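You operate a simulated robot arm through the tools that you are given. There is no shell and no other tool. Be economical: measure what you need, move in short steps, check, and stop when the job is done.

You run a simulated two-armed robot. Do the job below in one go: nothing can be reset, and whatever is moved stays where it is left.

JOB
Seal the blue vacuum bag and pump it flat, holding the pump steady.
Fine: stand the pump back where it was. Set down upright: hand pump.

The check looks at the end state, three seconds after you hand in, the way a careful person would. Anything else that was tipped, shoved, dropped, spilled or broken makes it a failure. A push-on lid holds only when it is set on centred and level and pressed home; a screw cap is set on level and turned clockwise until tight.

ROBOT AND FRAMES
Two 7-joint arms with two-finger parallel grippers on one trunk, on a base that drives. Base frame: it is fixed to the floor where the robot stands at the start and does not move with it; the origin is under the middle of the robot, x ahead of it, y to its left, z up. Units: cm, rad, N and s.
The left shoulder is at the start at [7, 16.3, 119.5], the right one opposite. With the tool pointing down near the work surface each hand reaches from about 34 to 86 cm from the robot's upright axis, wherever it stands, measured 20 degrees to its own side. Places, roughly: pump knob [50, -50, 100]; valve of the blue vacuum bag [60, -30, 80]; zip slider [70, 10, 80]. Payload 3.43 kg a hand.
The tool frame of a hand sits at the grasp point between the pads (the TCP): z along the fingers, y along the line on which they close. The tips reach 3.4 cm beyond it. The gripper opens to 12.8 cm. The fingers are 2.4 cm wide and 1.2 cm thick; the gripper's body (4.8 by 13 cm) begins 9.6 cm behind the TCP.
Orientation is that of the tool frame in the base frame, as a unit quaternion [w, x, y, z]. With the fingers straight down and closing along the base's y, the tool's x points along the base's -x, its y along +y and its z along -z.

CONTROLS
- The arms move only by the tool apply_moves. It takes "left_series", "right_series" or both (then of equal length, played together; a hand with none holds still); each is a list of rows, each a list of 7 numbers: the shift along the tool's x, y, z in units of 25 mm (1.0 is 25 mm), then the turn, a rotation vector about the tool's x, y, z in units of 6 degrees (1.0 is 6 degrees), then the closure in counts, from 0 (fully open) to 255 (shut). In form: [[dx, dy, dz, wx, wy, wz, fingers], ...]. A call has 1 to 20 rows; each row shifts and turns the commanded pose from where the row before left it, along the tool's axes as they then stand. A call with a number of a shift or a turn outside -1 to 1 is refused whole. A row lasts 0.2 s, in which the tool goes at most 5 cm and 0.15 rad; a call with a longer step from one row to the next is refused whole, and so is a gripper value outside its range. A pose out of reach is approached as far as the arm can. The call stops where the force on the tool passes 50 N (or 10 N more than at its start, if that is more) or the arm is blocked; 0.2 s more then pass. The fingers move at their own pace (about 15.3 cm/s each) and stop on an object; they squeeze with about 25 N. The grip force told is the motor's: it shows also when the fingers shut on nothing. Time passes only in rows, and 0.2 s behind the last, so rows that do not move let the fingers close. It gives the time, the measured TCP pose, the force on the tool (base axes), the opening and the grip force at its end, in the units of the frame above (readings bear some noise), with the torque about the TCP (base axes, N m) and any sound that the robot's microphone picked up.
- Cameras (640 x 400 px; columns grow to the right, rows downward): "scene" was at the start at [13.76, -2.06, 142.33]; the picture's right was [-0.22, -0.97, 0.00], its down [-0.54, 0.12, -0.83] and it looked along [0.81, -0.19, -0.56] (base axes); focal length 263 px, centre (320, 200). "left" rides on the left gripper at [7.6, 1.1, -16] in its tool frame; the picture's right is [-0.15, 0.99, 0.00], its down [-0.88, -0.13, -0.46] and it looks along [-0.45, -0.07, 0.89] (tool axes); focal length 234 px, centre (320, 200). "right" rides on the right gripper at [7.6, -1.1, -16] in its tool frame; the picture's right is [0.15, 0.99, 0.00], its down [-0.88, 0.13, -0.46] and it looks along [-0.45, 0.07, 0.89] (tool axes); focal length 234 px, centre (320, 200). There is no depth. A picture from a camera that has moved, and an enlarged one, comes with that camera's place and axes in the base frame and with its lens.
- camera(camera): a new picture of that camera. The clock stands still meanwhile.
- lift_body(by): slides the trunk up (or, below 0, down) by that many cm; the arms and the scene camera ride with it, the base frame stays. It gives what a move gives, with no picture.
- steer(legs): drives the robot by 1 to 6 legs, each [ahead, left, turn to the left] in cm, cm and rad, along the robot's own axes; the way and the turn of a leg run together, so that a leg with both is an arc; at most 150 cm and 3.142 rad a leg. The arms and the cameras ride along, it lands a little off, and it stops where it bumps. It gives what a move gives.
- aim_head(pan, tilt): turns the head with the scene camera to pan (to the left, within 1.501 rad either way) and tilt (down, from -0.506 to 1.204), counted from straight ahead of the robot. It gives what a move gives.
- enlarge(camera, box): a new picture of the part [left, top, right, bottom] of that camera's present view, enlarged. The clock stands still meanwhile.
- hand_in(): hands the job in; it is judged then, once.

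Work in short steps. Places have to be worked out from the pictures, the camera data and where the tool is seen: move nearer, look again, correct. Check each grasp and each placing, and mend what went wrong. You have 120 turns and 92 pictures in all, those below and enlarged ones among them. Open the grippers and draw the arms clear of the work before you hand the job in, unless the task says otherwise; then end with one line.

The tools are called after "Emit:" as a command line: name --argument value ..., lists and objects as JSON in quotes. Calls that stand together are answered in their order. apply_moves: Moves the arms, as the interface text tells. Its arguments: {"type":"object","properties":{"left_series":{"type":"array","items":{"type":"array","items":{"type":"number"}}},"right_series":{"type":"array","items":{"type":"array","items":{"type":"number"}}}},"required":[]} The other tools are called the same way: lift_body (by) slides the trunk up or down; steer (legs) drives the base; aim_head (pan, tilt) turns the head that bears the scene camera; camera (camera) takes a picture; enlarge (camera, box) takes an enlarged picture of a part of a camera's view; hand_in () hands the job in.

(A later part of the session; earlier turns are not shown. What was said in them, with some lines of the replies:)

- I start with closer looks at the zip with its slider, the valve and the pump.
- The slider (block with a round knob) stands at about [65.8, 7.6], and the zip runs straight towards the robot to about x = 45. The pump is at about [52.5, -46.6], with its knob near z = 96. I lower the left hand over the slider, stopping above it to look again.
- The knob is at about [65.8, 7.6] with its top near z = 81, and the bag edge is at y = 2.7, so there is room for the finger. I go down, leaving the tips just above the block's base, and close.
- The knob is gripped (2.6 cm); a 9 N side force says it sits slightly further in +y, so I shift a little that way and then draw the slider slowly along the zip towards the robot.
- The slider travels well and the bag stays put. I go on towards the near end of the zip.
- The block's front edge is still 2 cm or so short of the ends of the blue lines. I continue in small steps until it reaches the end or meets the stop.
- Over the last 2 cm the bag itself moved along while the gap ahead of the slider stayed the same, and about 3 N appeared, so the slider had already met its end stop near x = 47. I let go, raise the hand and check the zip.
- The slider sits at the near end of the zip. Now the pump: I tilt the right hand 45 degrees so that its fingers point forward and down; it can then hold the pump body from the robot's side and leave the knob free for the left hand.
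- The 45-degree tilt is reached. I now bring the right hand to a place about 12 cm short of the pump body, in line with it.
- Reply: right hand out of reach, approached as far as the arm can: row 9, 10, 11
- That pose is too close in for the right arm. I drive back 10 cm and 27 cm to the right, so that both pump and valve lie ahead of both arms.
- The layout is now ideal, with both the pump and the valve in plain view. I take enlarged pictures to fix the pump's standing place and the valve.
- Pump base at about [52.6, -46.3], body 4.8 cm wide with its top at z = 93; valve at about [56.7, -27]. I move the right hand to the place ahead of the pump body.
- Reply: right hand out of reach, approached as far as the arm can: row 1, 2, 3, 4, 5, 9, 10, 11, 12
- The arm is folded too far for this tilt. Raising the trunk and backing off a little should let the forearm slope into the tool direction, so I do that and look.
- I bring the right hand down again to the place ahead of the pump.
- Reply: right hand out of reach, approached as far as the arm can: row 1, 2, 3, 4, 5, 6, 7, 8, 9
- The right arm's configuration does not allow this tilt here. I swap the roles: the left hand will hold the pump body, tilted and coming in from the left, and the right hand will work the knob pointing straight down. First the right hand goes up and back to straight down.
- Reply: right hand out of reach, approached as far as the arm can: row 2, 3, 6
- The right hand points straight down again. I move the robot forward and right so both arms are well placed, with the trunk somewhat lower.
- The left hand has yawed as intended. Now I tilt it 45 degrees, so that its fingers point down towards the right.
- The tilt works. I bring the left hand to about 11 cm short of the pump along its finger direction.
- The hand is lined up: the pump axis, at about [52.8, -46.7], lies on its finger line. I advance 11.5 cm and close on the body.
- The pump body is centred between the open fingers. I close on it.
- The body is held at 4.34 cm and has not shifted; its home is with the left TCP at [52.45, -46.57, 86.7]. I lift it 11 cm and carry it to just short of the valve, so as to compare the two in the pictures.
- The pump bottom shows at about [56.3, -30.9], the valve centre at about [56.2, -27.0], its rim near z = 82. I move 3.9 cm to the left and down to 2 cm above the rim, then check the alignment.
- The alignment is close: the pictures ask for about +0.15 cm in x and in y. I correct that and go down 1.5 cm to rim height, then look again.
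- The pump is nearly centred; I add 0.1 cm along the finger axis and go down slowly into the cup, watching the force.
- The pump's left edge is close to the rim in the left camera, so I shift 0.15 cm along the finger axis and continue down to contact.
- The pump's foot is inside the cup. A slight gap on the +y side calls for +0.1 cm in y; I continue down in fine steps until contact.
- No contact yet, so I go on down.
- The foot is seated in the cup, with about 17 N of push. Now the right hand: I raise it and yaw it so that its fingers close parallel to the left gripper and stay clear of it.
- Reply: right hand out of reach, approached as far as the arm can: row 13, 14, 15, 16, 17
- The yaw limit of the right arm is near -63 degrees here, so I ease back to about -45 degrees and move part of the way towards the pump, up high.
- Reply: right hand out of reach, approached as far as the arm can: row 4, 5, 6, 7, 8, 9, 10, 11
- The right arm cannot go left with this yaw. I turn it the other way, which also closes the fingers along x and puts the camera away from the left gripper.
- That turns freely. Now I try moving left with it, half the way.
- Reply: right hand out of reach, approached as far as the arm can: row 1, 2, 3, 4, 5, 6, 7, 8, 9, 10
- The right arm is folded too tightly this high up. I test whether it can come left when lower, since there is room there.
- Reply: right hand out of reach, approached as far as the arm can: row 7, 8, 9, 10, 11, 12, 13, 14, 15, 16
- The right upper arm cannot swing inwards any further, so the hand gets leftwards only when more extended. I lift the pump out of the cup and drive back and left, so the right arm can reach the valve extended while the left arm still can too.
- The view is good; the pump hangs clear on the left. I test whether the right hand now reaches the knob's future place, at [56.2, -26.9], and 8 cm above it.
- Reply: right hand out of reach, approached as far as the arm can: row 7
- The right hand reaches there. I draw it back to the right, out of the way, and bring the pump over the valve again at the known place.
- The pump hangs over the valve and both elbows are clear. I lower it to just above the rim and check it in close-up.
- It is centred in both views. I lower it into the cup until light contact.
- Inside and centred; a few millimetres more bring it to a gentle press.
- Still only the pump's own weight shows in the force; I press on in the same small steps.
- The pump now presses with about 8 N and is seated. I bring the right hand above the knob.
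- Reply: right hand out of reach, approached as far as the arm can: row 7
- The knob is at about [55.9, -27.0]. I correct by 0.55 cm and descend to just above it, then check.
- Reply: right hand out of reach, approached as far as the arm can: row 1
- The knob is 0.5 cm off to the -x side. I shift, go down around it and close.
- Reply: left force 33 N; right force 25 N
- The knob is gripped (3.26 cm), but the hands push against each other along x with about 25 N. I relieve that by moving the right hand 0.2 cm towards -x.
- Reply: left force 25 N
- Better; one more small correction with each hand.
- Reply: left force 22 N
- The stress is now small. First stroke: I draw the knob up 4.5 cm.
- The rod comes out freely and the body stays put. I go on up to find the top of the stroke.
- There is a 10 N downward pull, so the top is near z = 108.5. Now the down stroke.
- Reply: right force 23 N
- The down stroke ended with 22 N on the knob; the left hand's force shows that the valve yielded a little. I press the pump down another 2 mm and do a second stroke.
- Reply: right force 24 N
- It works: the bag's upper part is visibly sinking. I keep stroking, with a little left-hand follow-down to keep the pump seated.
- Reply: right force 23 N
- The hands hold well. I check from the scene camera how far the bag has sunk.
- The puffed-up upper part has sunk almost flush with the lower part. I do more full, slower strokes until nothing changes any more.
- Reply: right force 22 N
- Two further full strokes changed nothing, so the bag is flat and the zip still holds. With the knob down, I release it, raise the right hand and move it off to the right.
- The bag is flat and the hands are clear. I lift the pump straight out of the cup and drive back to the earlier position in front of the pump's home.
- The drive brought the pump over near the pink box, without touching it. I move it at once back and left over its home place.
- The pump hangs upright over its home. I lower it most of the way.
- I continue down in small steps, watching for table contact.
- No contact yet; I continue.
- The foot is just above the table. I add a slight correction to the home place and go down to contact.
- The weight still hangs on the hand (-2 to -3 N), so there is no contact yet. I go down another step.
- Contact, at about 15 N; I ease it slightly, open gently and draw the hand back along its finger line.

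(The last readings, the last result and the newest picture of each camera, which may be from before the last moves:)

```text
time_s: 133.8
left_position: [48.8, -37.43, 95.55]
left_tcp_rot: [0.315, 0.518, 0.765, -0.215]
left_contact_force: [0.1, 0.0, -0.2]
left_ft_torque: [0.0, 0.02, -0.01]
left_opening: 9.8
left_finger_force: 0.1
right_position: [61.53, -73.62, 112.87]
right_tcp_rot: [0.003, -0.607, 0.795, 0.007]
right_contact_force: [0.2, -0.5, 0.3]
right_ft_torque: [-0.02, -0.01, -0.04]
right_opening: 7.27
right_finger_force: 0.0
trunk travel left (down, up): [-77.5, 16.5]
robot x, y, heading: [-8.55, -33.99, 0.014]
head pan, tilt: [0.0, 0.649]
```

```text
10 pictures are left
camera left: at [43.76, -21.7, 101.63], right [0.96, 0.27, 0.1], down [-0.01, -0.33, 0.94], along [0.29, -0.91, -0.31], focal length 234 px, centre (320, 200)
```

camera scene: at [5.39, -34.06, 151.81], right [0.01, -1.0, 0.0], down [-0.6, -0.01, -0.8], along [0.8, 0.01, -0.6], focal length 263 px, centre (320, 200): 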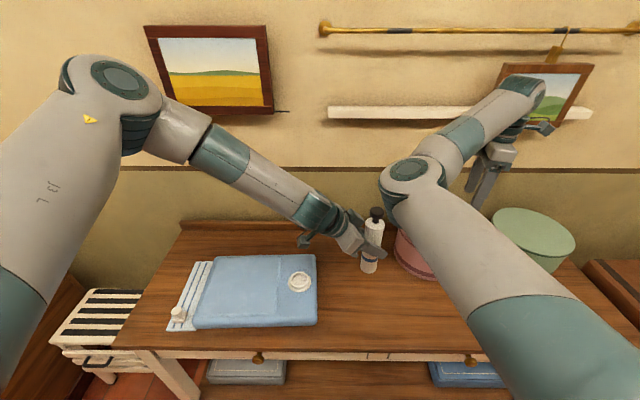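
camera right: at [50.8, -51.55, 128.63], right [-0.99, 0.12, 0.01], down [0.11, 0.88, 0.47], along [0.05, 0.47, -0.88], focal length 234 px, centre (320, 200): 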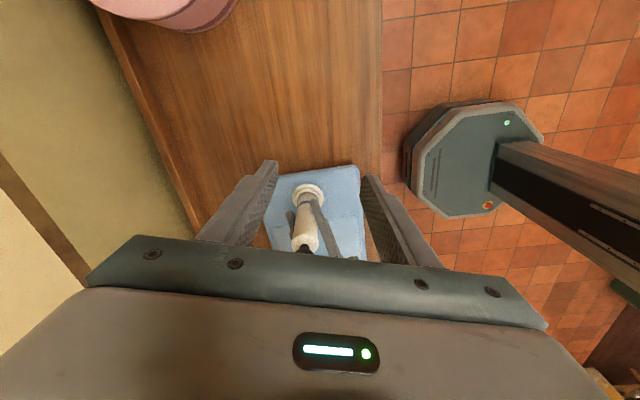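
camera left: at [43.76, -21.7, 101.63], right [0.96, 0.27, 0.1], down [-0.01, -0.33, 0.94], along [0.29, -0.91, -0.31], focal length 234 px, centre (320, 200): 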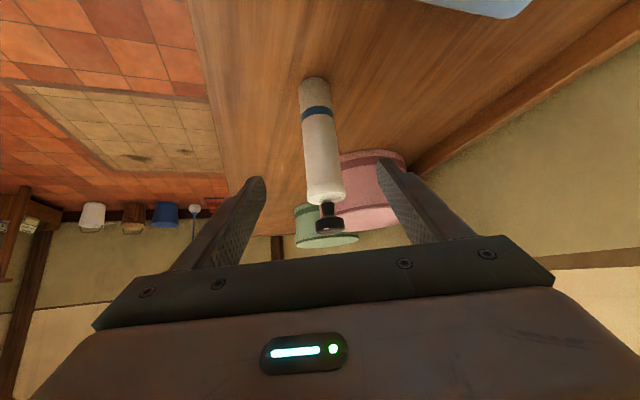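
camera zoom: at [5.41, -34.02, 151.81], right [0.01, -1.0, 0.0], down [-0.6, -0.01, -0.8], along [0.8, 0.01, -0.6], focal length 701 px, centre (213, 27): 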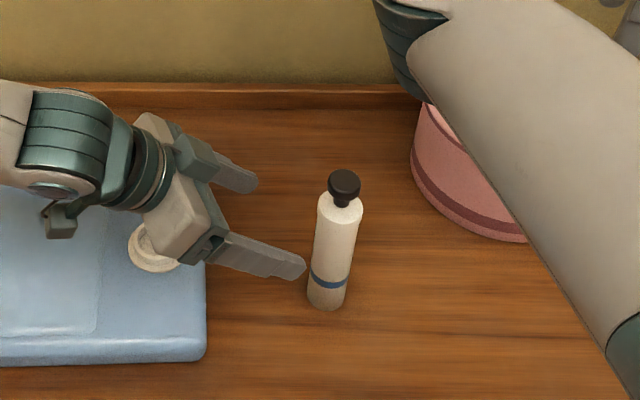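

The pump stands upright at its old place. I raise the left hand well clear and back the robot away from the table.

Emit:
apply_moves --left_series '[[-0.6, 0, -0.6, 0, 0, 0, 0], [-0.6, 0, -0.6, 0, 0, 0, 0], [-0.6, 0, -0.6, 0, 0, 0, 0], [-0.6, 0, -0.6, 0, 0, 0, 0], [-0.6, 0, -0.6, 0, 0, 0, 0], [-0.6, 0, -0.6, 0, 0, 0, 0], [0, 0, 0, 0, 0, 0, 0]]' --right_series '[[0, 0, 0, 0, 0, 0, 0], [0, 0, 0, 0, 0, 0, 0], [0, 0, 0, 0, 0, 0, 0], [0, 0, 0, 0, 0, 0, 0], [0, 0, 0, 0, 0, 0, 0], [0, 0, 0, 0, 0, 0, 0], [0, 0, 0, 0, 0, 0, 0]]'

Emit:
steer --legs '[[-25, 0, 0]]'

Emit:
camera --camera "scene"

Emit:
enlarge --camera "scene" --box '[220, 190, 420, 315]'

```text
time_s: 135.4
left_position: [48.77, -37.18, 108.32]
left_tcp_rot: [0.316, 0.518, 0.765, -0.215]
left_contact_force: [0.1, -0.5, 1.2]
left_ft_torque: [0.01, 0.0, 0.0]
left_opening: 12.77
left_finger_force: 0.0
right_position: [61.45, -73.51, 112.72]
right_tcp_rot: [0.003, -0.606, 0.795, 0.007]
right_contact_force: [0.0, 0.5, -0.2]
right_ft_torque: [0.0, 0.0, 0.02]
right_opening: 12.81
right_finger_force: 0.1
trunk travel left (down, up): [-77.5, 16.5]
robot x, y, heading: [-8.62, -33.89, 0.008]
head pan, tilt: [0.0, 0.649]
```

```text
time_s: 137.2
left_position: [23.7, -37.52, 108.13]
left_tcp_rot: [0.316, 0.519, 0.765, -0.215]
left_contact_force: [0.2, 0.9, -0.7]
left_ft_torque: [-0.03, 0.0, 0.04]
left_opening: 12.79
left_finger_force: 0.1
right_position: [36.38, -73.82, 112.79]
right_tcp_rot: [0.003, -0.606, 0.795, 0.008]
right_contact_force: [0.0, 0.4, -0.2]
right_ft_torque: [-0.02, 0.0, 0.01]
right_opening: 12.8
right_finger_force: 0.1
trunk travel left (down, up): [-77.5, 16.5]
robot x, y, heading: [-33.48, -34.25, 0.013]
head pan, tilt: [0.0, 0.649]
```

```text
9 pictures are left
camera scene: at [-19.61, -34.28, 151.79], right [0.01, -1.0, 0.0], down [-0.61, -0.01, -0.8], along [0.8, 0.01, -0.61], focal length 263 px, centre (320, 200)
```

scene: 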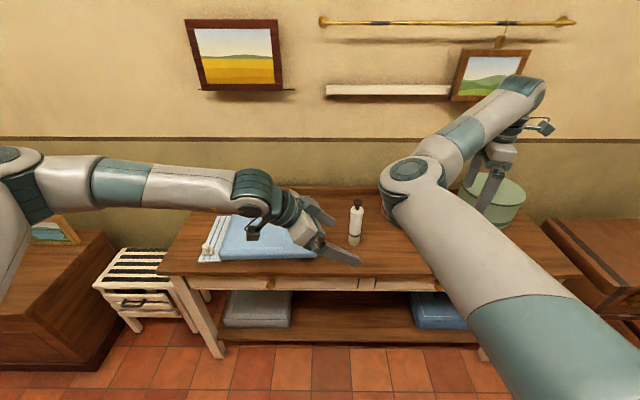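

```text
3.20 times, centred on (320, 252) of scene
camera zoom: at [-19.61, -34.28, 151.79], right [0.01, -1.0, 0.0], down [-0.61, -0.01, -0.8], along [0.8, 0.01, -0.61], focal length 842 px, centre (320, 32)
```

zoom: 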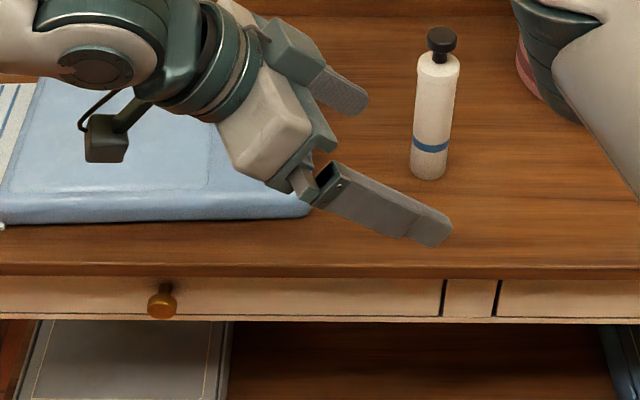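

The pump is upright at its home, the bag is flat with its zip closed, and both arms are clear with the grippers open. I hand the job in.

Emit:
hand_in

```text
The job is handed in.
```

I drew the zip slider to its end stop, pumped the blue bag until more strokes changed nothing, and stood the pump upright back where it was; the slider's last pull dragged the bag about 2 cm towards the robot and I left it there.
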